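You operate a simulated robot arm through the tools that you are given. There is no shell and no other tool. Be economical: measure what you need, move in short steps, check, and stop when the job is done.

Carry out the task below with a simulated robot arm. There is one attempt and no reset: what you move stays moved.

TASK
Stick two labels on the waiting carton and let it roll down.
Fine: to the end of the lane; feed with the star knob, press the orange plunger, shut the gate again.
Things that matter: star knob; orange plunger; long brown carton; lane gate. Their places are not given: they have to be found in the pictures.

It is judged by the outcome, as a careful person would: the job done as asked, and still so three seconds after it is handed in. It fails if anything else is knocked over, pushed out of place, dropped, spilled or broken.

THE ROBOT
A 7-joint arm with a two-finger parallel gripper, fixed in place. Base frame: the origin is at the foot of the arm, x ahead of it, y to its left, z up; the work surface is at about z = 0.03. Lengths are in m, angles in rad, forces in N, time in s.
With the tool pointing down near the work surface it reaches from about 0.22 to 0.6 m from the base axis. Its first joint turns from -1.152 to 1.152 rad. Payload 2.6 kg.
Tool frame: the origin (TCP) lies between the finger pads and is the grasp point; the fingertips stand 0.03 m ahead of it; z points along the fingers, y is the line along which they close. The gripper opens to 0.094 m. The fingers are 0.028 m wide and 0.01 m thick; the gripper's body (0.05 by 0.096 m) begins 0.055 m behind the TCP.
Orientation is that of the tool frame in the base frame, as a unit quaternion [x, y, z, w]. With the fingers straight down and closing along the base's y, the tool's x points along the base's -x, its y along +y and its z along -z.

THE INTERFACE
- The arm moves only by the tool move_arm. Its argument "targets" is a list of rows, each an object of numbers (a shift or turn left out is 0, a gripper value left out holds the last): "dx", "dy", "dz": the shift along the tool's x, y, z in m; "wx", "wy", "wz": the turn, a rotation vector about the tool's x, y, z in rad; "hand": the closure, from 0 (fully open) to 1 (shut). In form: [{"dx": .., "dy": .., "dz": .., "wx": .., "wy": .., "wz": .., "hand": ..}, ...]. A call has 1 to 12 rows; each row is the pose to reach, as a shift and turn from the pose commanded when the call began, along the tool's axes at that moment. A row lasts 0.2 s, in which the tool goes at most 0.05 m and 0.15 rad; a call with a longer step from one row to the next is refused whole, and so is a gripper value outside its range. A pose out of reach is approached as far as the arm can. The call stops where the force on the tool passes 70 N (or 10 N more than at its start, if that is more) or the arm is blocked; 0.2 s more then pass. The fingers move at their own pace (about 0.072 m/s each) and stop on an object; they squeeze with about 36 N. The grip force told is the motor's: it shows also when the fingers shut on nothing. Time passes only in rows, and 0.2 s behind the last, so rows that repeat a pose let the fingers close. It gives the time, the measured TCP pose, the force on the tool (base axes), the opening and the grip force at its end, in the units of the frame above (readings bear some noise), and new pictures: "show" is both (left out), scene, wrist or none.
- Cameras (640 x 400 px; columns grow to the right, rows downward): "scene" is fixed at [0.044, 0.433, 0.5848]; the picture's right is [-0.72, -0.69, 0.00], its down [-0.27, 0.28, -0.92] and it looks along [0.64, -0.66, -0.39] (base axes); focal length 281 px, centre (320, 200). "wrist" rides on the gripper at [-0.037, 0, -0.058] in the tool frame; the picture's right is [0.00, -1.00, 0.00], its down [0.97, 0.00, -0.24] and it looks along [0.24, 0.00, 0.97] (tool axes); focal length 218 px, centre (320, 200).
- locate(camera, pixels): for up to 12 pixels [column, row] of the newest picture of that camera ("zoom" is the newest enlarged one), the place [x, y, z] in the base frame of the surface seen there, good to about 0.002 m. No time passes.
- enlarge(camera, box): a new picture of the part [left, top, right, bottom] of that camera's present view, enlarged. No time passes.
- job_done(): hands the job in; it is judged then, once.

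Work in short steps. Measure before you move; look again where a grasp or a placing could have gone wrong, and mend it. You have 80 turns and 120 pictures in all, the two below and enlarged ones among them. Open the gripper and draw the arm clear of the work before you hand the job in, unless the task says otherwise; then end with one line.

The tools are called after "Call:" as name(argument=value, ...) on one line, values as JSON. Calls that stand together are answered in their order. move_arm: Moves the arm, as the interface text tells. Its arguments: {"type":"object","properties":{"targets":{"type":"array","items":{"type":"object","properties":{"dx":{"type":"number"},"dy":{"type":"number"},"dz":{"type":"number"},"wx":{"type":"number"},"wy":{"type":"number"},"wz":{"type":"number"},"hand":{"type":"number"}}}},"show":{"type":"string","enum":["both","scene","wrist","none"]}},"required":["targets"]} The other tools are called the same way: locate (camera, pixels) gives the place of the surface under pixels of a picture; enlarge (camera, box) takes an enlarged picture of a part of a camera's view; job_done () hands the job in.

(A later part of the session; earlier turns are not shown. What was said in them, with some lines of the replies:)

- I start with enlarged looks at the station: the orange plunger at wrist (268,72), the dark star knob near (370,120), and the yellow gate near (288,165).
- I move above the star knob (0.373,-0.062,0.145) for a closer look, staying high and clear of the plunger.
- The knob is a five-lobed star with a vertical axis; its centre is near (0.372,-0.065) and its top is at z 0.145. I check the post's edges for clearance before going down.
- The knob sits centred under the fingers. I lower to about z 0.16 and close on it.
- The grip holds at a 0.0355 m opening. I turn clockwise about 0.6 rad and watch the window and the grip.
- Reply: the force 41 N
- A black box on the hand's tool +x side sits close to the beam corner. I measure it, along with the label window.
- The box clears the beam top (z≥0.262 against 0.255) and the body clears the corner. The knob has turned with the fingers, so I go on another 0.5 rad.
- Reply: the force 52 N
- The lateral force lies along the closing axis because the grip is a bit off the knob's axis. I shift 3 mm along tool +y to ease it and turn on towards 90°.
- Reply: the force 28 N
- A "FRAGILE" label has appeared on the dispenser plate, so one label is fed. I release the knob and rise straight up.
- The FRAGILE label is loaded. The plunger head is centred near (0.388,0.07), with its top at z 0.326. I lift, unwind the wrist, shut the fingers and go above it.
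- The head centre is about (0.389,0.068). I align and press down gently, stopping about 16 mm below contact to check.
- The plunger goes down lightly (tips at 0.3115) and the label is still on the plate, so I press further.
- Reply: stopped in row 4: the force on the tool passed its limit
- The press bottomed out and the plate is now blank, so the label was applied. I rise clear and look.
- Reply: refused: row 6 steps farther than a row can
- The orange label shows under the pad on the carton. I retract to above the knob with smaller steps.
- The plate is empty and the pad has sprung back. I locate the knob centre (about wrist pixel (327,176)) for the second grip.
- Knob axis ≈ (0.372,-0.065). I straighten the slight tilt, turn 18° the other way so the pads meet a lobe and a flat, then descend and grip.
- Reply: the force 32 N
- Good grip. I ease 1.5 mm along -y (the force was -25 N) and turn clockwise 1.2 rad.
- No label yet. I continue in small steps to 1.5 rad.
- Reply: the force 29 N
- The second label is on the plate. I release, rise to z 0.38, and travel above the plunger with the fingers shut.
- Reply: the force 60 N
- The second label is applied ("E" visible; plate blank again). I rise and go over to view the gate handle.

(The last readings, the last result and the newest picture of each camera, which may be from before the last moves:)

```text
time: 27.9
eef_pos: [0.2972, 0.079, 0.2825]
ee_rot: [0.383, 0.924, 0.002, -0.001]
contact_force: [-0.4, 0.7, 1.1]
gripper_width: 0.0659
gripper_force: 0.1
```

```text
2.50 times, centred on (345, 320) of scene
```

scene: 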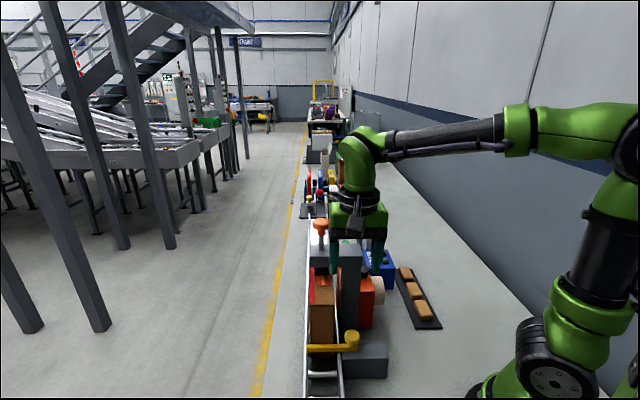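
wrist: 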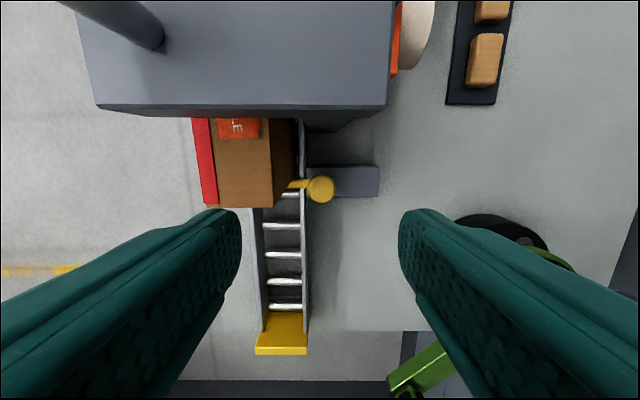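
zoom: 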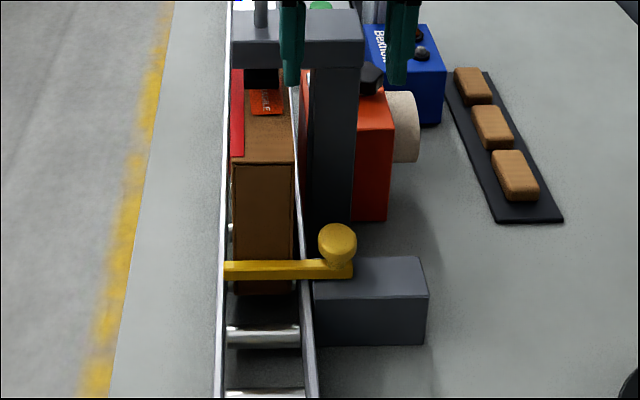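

Both labels are on the carton. Now I measure the gate handle at wrist (320,188), along with the bar, the block and the lane end.

Call:
locate(camera="wrist", pixels=[[320, 188], [320, 177], [320, 200], [308, 189], [332, 189], [297, 184], [345, 182], [376, 182], [345, 195], [270, 200], [285, 335], [275, 226]])

Call:
locate(camera="scene", pixels=[[352, 338], [346, 337], [358, 337], [352, 331], [352, 345], [352, 349], [330, 349], [312, 349], [365, 348], [385, 352], [343, 350]])

```text
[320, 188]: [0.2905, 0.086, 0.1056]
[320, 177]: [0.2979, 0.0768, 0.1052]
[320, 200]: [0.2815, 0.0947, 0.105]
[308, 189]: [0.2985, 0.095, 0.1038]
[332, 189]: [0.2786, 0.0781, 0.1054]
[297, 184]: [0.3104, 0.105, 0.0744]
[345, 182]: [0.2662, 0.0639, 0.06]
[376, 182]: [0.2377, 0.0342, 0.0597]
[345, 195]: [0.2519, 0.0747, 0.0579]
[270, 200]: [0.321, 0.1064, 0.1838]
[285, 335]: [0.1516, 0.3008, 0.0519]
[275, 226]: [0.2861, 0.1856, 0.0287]
```

```text
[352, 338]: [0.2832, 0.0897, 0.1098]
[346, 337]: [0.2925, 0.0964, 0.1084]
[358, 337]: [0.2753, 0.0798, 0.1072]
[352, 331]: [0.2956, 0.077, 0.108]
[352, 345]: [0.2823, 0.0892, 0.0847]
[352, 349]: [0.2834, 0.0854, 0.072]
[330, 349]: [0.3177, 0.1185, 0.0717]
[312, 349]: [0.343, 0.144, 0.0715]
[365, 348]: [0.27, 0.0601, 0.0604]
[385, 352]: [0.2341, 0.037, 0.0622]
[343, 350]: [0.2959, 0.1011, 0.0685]
```

The handle cap is centred at (0.2885,0.0865), its top at 0.108, and the bar top is at 0.075. The carton stands just on the +lane-normal side, so I grip across the lane direction (yaw -45°), leaning slightly away from the carton. First I turn the hand high up.

Call:
move_arm(targets=[{"dx": 0.006, "dy": -0.0025, "dz": -0.02, "wz": -0.14}, {"dx": 0.0115, "dy": -0.0051, "dz": -0.02, "wz": -0.28}, {"dx": 0.0115, "dy": -0.0051, "dz": -0.02, "wz": -0.42}, {"dx": 0.0115, "dy": -0.0051, "dz": -0.02, "wz": -0.56}, {"dx": 0.0115, "dy": -0.0051, "dz": -0.02, "wz": -0.7}, {"dx": 0.0115, "dy": -0.0051, "dz": -0.02, "wz": -0.84}, {"dx": 0.0115, "dy": -0.0051, "dz": -0.02, "wz": -0.98}, {"dx": 0.0115, "dy": -0.0051, "dz": -0.02, "wz": -1.12}, {"dx": 0.0115, "dy": -0.0051, "dz": -0.02, "wz": -1.26}, {"dx": 0.0115, "dy": -0.0051, "dz": -0.02, "wz": -1.4}, {"dx": 0.0115, "dy": -0.0051, "dz": -0.02, "wz": -1.54}, {"dx": 0.0115, "dy": -0.0051, "dz": -0.02, "wz": -1.57}])

```text
time: 30.4
eef_pos: [0.282, 0.0844, 0.301]
ee_rot: [-0.384, 0.923, 0.001, 0.001]
contact_force: [0.3, 0.4, 0.3]
gripper_width: 0.0657
gripper_force: 0.0
```

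scene: 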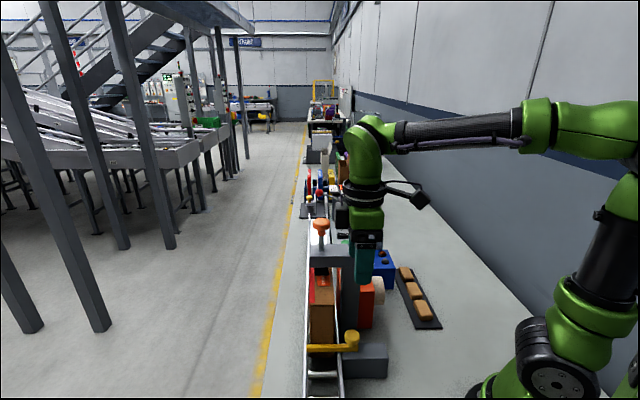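
wrist: 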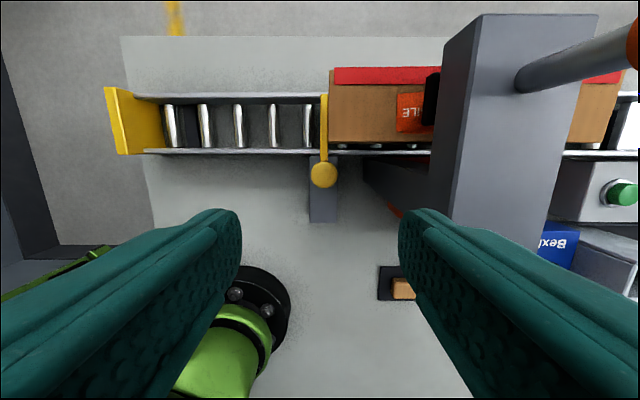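

Call:
enlarge(camera="scene", box=[310, 160, 440, 290])

Call:
locate(camera="scene", pixels=[[343, 210], [343, 218], [343, 225], [338, 218], [349, 218], [368, 215], [365, 240], [352, 260], [350, 245], [372, 260]])

Call:
locate(camera="wrist", pixels=[[323, 174], [323, 165], [323, 184], [313, 174], [333, 174], [324, 130], [332, 140], [430, 150], [440, 120], [445, 90]])

```text
3.08 times, centred on (375, 225) of scene
```

zoom: 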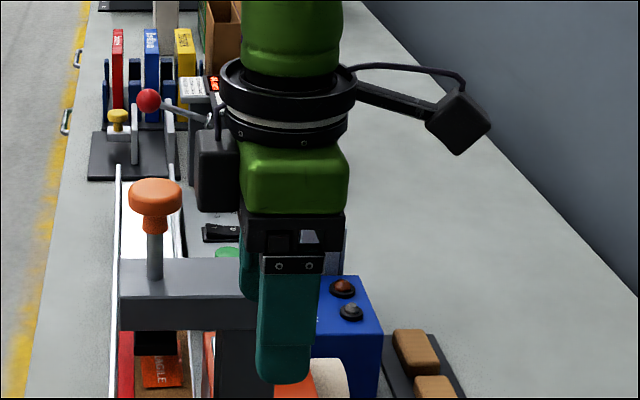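

```text
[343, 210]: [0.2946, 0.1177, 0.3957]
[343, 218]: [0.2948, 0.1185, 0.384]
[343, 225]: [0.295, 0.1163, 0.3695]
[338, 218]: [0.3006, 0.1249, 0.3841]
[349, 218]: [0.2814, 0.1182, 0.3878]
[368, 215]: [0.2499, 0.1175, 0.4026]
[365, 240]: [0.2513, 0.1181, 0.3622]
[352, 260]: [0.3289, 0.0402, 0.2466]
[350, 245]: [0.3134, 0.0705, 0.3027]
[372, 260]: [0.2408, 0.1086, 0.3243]
```

```text
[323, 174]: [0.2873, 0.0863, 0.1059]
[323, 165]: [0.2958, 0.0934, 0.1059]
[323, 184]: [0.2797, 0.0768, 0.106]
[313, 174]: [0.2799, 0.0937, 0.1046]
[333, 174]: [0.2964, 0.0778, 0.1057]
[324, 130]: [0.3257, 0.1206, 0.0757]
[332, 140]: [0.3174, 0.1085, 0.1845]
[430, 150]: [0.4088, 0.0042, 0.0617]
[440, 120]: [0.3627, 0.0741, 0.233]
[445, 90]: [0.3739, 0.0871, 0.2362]
```

A camera housing sticks out on the hand's -x side (about 0.05 m), so a 0.3 rad lean away from the carton is needed. I tilt and descend to just above the cap, then check.

Call:
move_arm(targets=[{"dy": -0.0015, "dz": 0.03, "wy": -0.12, "hand": 0.5}, {"dy": -0.0029, "dz": 0.06, "wy": -0.24, "hand": 0.5}, {"dy": -0.0029, "dz": 0.09, "wy": -0.3, "hand": 0.5}, {"dy": -0.0029, "dz": 0.12, "wy": -0.3, "hand": 0.5}, {"dy": -0.0029, "dz": 0.145, "wy": -0.3, "hand": 0.5}, {"dy": -0.0029, "dz": 0.145, "wy": -0.3, "hand": 0.5}])

Call:
enlarge(camera="scene", box=[300, 240, 420, 390])

```text
time: 31.9
eef_pos: [0.2853, 0.0806, 0.1571]
ee_rot: [-0.378, 0.914, 0.058, 0.138]
contact_force: [0.0, 0.4, 0.0]
gripper_width: 0.0472
gripper_force: 0.2
```

scene: 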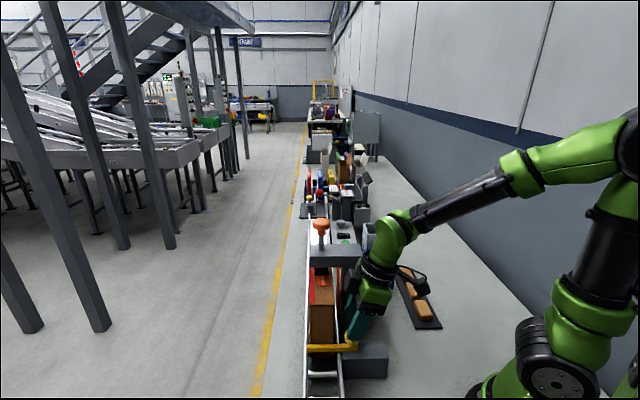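
wrist: 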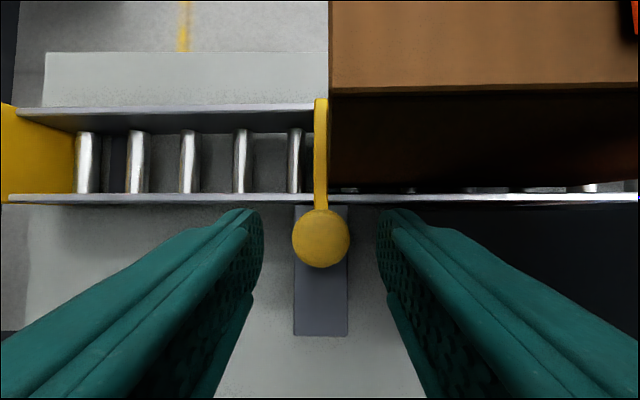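

```text
2.67 times, centred on (360, 315) of scene
```

zoom: 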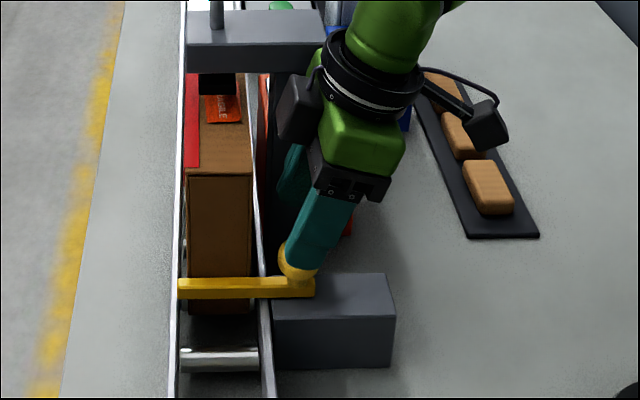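

The lean leaves clear room to the carton and the cap is centred between the fingers. I lower 42 mm vertically and grip the cap.

Call:
move_arm(targets=[{"dx": 0.006, "dy": 0.001, "dz": 0.02}, {"dx": 0.0124, "dy": 0.002, "dz": 0.0401}, {"dx": 0.0124, "dy": 0.002, "dz": 0.0401}, {"dx": 0.0124, "dy": 0.002, "dz": 0.0401, "hand": 1}, {"dx": 0.0124, "dy": 0.002, "dz": 0.0401, "hand": 1}, {"dx": 0.0124, "dy": 0.002, "dz": 0.0401, "hand": 1}])

```text
time: 33.2
eef_pos: [0.2856, 0.0816, 0.1149]
ee_rot: [-0.378, 0.913, 0.056, 0.142]
contact_force: [27.3, -28.1, -13.9]
gripper_width: 0.0315
gripper_force: 45.0
```

scene: 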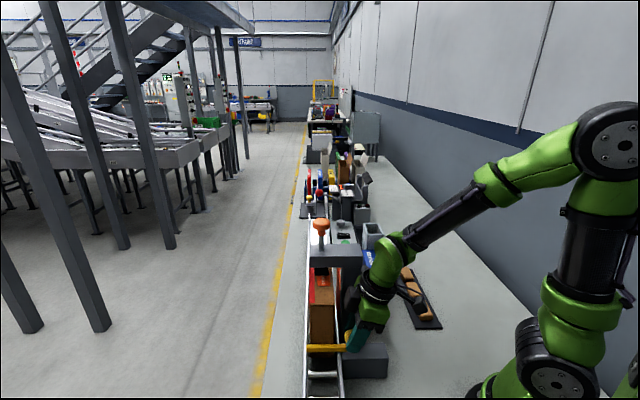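
wrist: 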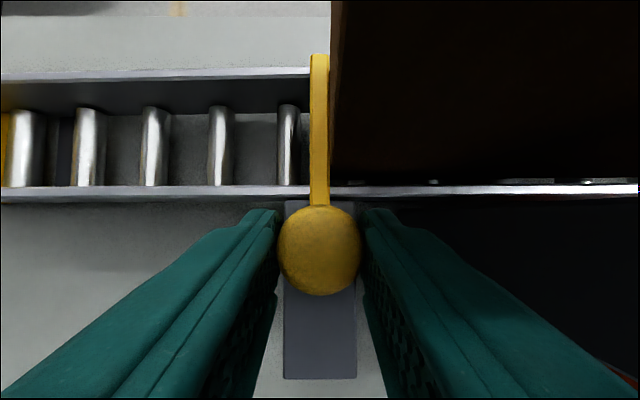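

The cap is gripped. I ease 2 mm up-lane (the side force there is 39 N), then pull the handle 25 mm away from the lane, horizontally.

Call:
move_arm(targets=[{"dy": -0.002}, {"dx": 0.0057, "dy": -0.002, "dz": -0.0018}, {"dx": 0.0115, "dy": -0.002, "dz": -0.0035}, {"dx": 0.0172, "dy": -0.002, "dz": -0.0053}, {"dx": 0.0239, "dy": -0.002, "dz": -0.0074}, {"dx": 0.0239, "dy": -0.002, "dz": -0.0074}])

```text
time: 34.6
eef_pos: [0.2689, 0.0641, 0.1143]
ee_rot: [-0.379, 0.913, 0.057, 0.141]
contact_force: [17.9, -16.3, -19.6]
gripper_width: 0.0316
gripper_force: 44.8
```

scene: 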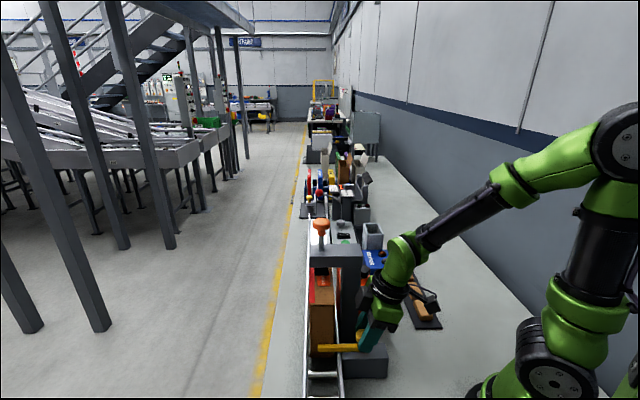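
wrist: 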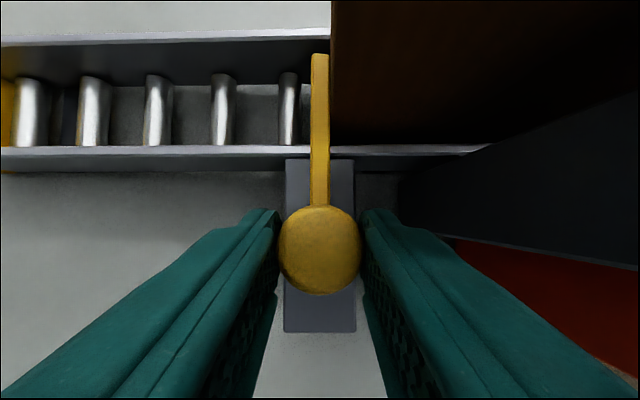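

The gate slides with the hand. I pull on another 48 mm.

Call:
move_arm(targets=[{"dx": 0.0115, "dz": -0.0035}, {"dx": 0.0229, "dz": -0.0071}, {"dx": 0.0344, "dz": -0.0106}, {"dx": 0.043, "dz": -0.0133}, {"dx": 0.0458, "dz": -0.0142}, {"dx": 0.0458, "dz": -0.0142}])

```text
time: 36.0
eef_pos: [0.2422, 0.0354, 0.1162]
ee_rot: [-0.378, 0.915, 0.07, 0.125]
contact_force: [-40.3, 40.2, -19.4]
gripper_width: 0.0313
gripper_force: 44.8
out of reach, approached as far as the arm can: row 2, 3, 4, 5, 6
```

scene: 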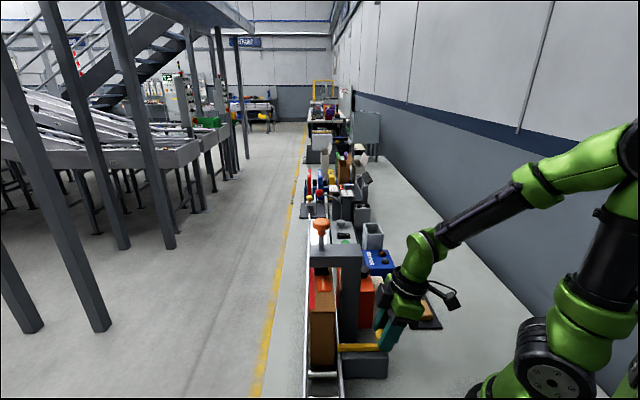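
wrist: 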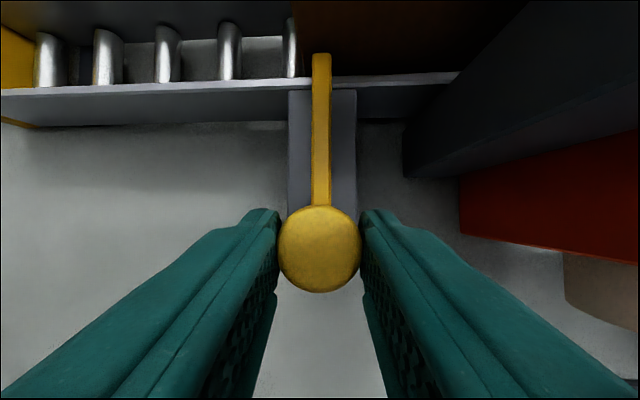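

The arm is near its reach limit with 57 N of side force. The bar tip is about at the rail and the carton seems to be starting to move. I relieve the side force and look.

Call:
move_arm(targets=[{"dx": 0.043, "dz": -0.0133}, {"dx": 0.043, "dy": 0.002, "dz": -0.0133}])

Call:
enlarge(camera="scene", box=[290, 240, 420, 400])

```text
time: 36.4
eef_pos: [0.2359, 0.031, 0.117]
ee_rot: [-0.379, 0.914, 0.077, 0.121]
contact_force: [-2.8, 1.5, 2.5]
gripper_width: 0.0313
gripper_force: 44.6
stopped in row 1: the force on the tool passed its limit (the readings are from after the stop); the commanded pose is now the measured one
out of reach, approached as far as the arm can: row 1
```

scene: 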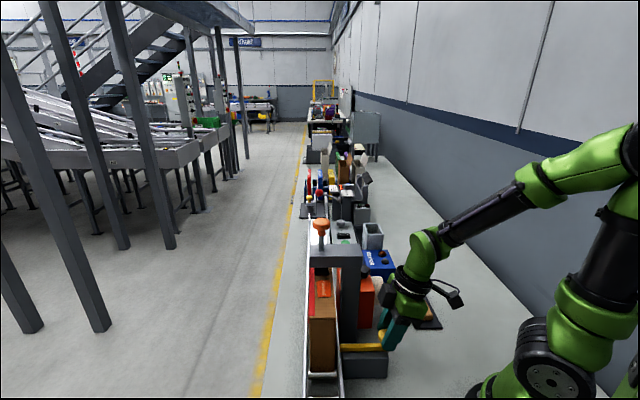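
wrist: 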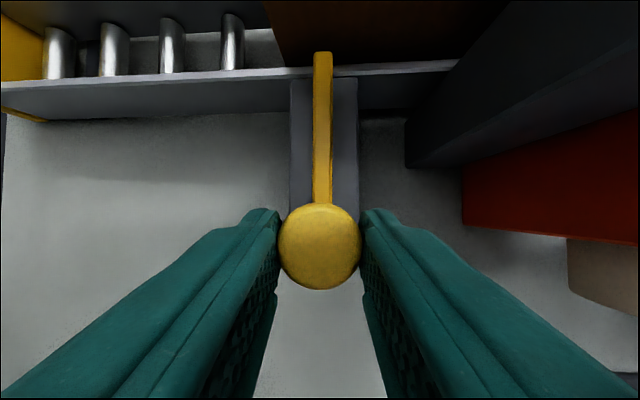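

```text
2.50 times, centred on (355, 320) of scene
```

zoom: 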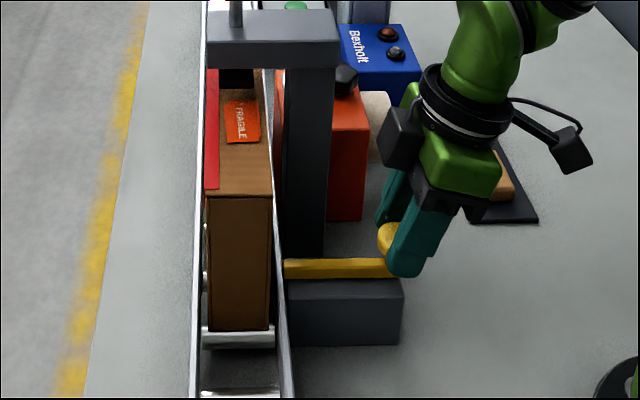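

The gate is open and the carton is rolling past it. I hold still and wait for it to reach the end.

Call:
move_arm(targets=[{"dx": 0}, {"dx": 0}, {"dx": 0}, {"dx": 0}, {"dx": 0}, {"dx": 0}, {"dx": 0}, {"dx": 0}, {"dx": 0}, {"dx": 0}])

```text
time: 38.5
eef_pos: [0.2369, 0.0292, 0.1163]
ee_rot: [-0.378, 0.915, 0.076, 0.121]
contact_force: [-2.5, 3.1, 7.2]
gripper_width: 0.0312
gripper_force: 45.0
```

scene: 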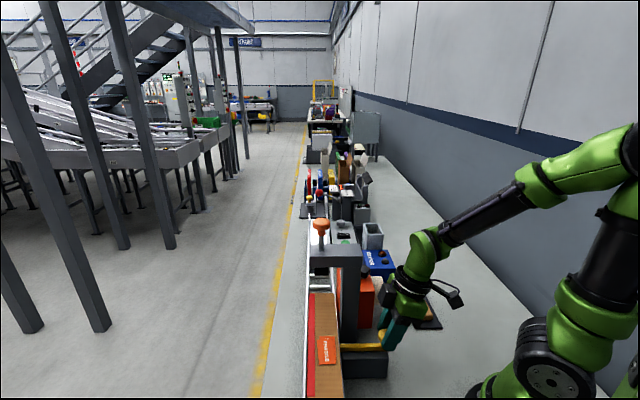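
wrist: 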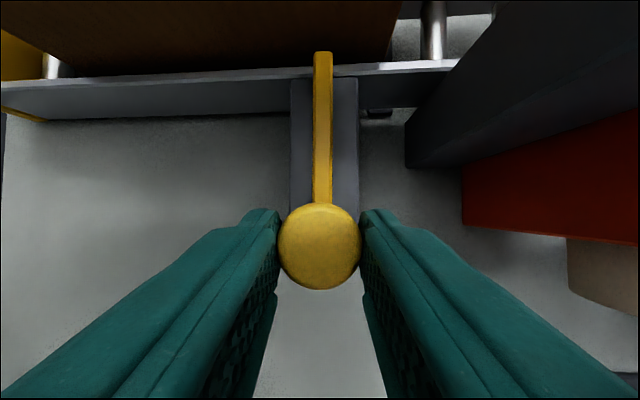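

Call:
move_arm(targets=[{"dx": 0}, {"dx": 0}, {"dx": 0}, {"dx": 0}, {"dx": 0}, {"dx": 0}])

```text
time: 40.0
eef_pos: [0.2369, 0.0288, 0.117]
ee_rot: [-0.378, 0.915, 0.077, 0.121]
contact_force: [-3.5, 4.4, 7.8]
gripper_width: 0.0314
gripper_force: 45.4
```

scene: 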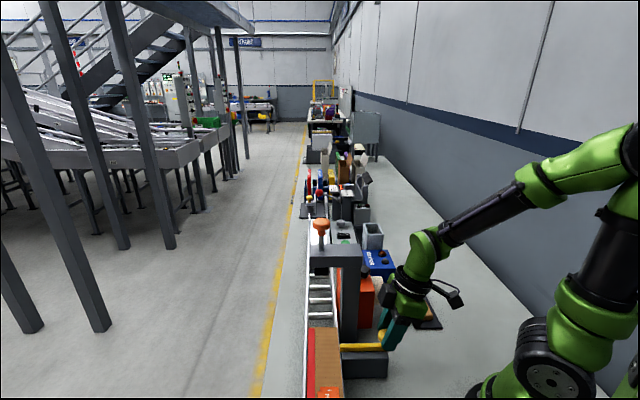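
wrist: 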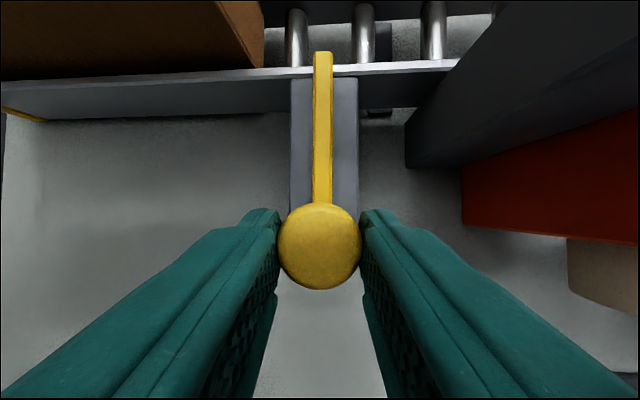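

The carton has cleared the gate. I wait a little more to see it stop at the end.

Call:
move_arm(targets=[{"dx": 0}, {"dx": 0}, {"dx": 0}, {"dx": 0}, {"dx": 0}, {"dx": 0}])

Call:
locate(camera="scene", pixels=[[330, 350], [330, 335], [330, 390], [345, 347], [375, 347]])

```text
time: 41.4
eef_pos: [0.2358, 0.0307, 0.1169]
ee_rot: [-0.378, 0.915, 0.076, 0.121]
contact_force: [-3.3, 4.2, 6.6]
gripper_width: 0.0312
gripper_force: 44.5
```

scene: 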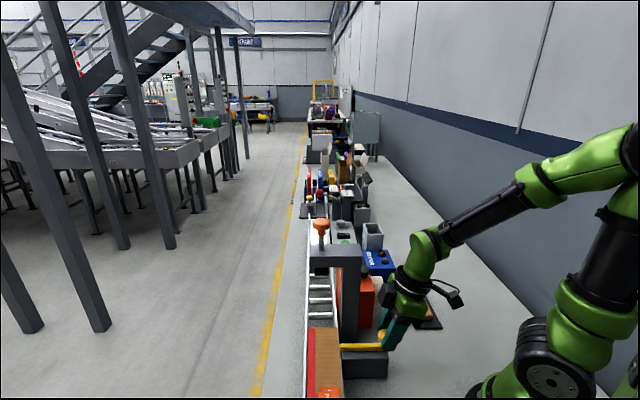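
wrist: 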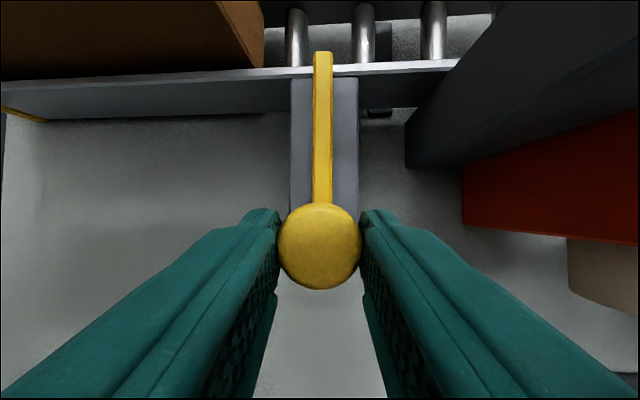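

```text
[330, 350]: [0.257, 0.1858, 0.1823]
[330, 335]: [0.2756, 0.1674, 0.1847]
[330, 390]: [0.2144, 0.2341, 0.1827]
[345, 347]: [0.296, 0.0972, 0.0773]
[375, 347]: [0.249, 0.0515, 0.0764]
```

The carton is at rest at the lower end. Now I push the handle back to shut the gate (71 mm along +n).

Call:
move_arm(targets=[{"dx": -0.0113, "dz": 0.0036}, {"dx": -0.0226, "dz": 0.0073}, {"dx": -0.034, "dz": 0.0109}, {"dx": -0.0453, "dz": 0.0145}, {"dx": -0.0566, "dz": 0.0182}, {"dx": -0.065, "dz": 0.0208}, {"dx": -0.0694, "dz": 0.0222}, {"dx": -0.0694, "dz": 0.0222}])

Call:
enlarge(camera="scene", box=[290, 240, 420, 400])

```text
time: 43.1
eef_pos: [0.2866, 0.0795, 0.1127]
ee_rot: [-0.378, 0.915, 0.075, 0.119]
contact_force: [-18.6, -17.0, 30.0]
gripper_width: 0.0314
gripper_force: 45.4
```

scene: 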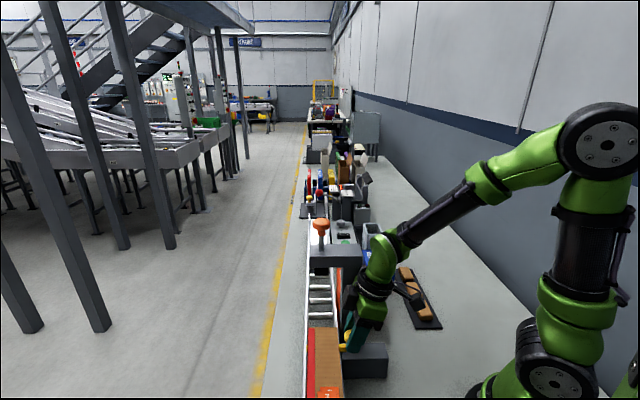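
wrist: 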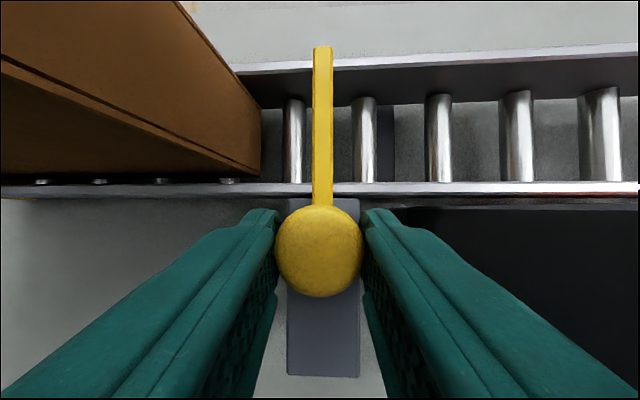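

```text
2.50 times, centred on (355, 320) of scene
```

zoom: 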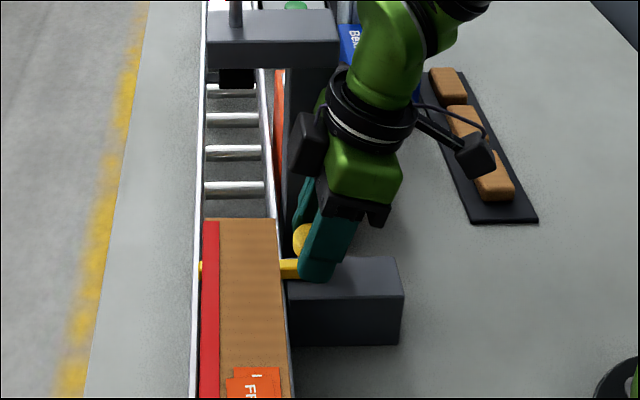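

The gate is at its closed stop. I release and back off along the tool axis (up and away from the lane).

Call:
move_arm(targets=[{"hand": 0.4}, {"hand": 0.4}, {"dz": -0.02}, {"dz": -0.05}, {"dz": -0.09}, {"dz": -0.13}, {"dz": -0.16, "wy": 0.1}, {"dz": -0.18, "wy": 0.2}, {"dz": -0.18, "wy": 0.28}, {"dz": -0.18, "wy": 0.28}])

```text
time: 45.4
eef_pos: [0.2589, 0.0388, 0.2864]
ee_rot: [-0.385, 0.923, 0.022, -0.009]
contact_force: [-0.8, 0.3, 0.0]
gripper_width: 0.0564
gripper_force: 0.1
```

scene: 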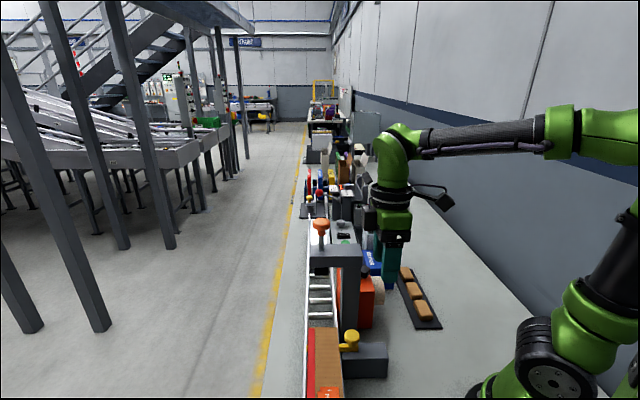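
wrist: 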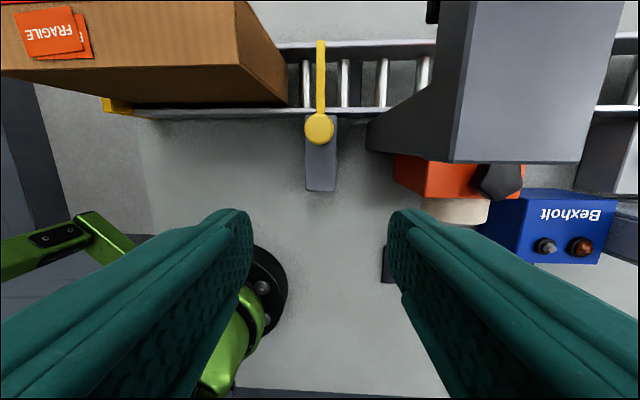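

The gate is shut across the lane and two labels are on the carton. I rise, open fully, and check that the carton is against the yellow end stop.

Call:
move_arm(targets=[{"dz": -0.04, "hand": 0}, {"dz": -0.08, "hand": 0}, {"dz": -0.12, "dy": 0.03, "hand": 0}, {"dz": -0.14, "dy": 0.06, "hand": 0}, {"dz": -0.14, "dy": 0.06, "hand": 0}])

Call:
enlarge(camera="wrist", box=[60, 0, 420, 200])

```text
time: 46.5
eef_pos: [0.2177, 0.0762, 0.429]
ee_rot: [-0.385, 0.923, 0.023, -0.008]
contact_force: [-0.2, 0.0, 0.2]
gripper_width: 0.0939
gripper_force: 0.0
```

scene: 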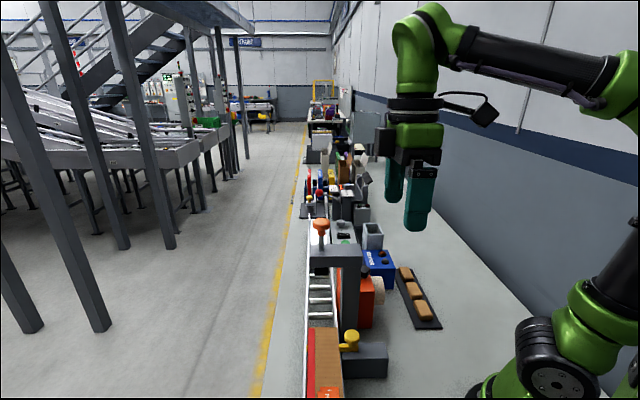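
wrist: 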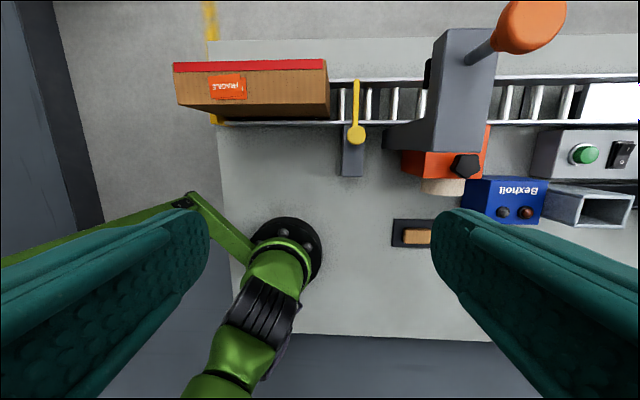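

```text
1.78 times, centred on (240, 100) of wrist
```

zoom: 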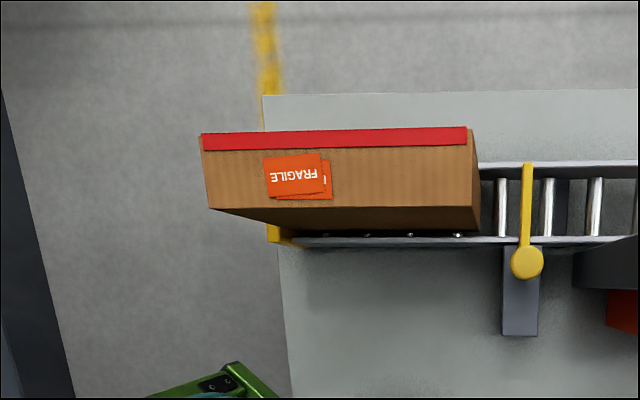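

Call:
locate(camera="wrist", pixels=[[177, 85], [178, 98], [325, 85], [215, 120], [356, 135], [356, 85]])

```text
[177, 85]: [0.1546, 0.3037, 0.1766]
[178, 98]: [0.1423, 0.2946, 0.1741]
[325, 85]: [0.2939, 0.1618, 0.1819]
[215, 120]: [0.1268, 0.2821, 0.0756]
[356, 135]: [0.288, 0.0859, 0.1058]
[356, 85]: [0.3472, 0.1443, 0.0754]
```

The carton rests against the end stop, and the gate handle and bar tip are back at their starting places (0.288,0.086 and 0.347,0.144). The arm is clear and the gripper open.

Call:
job_done()

```text
The job is handed in.
```

The carton has two FRAGILE labels stuck on it, the second partly overlapping the first. It rolled down to the end stop, and the gate is shut again.
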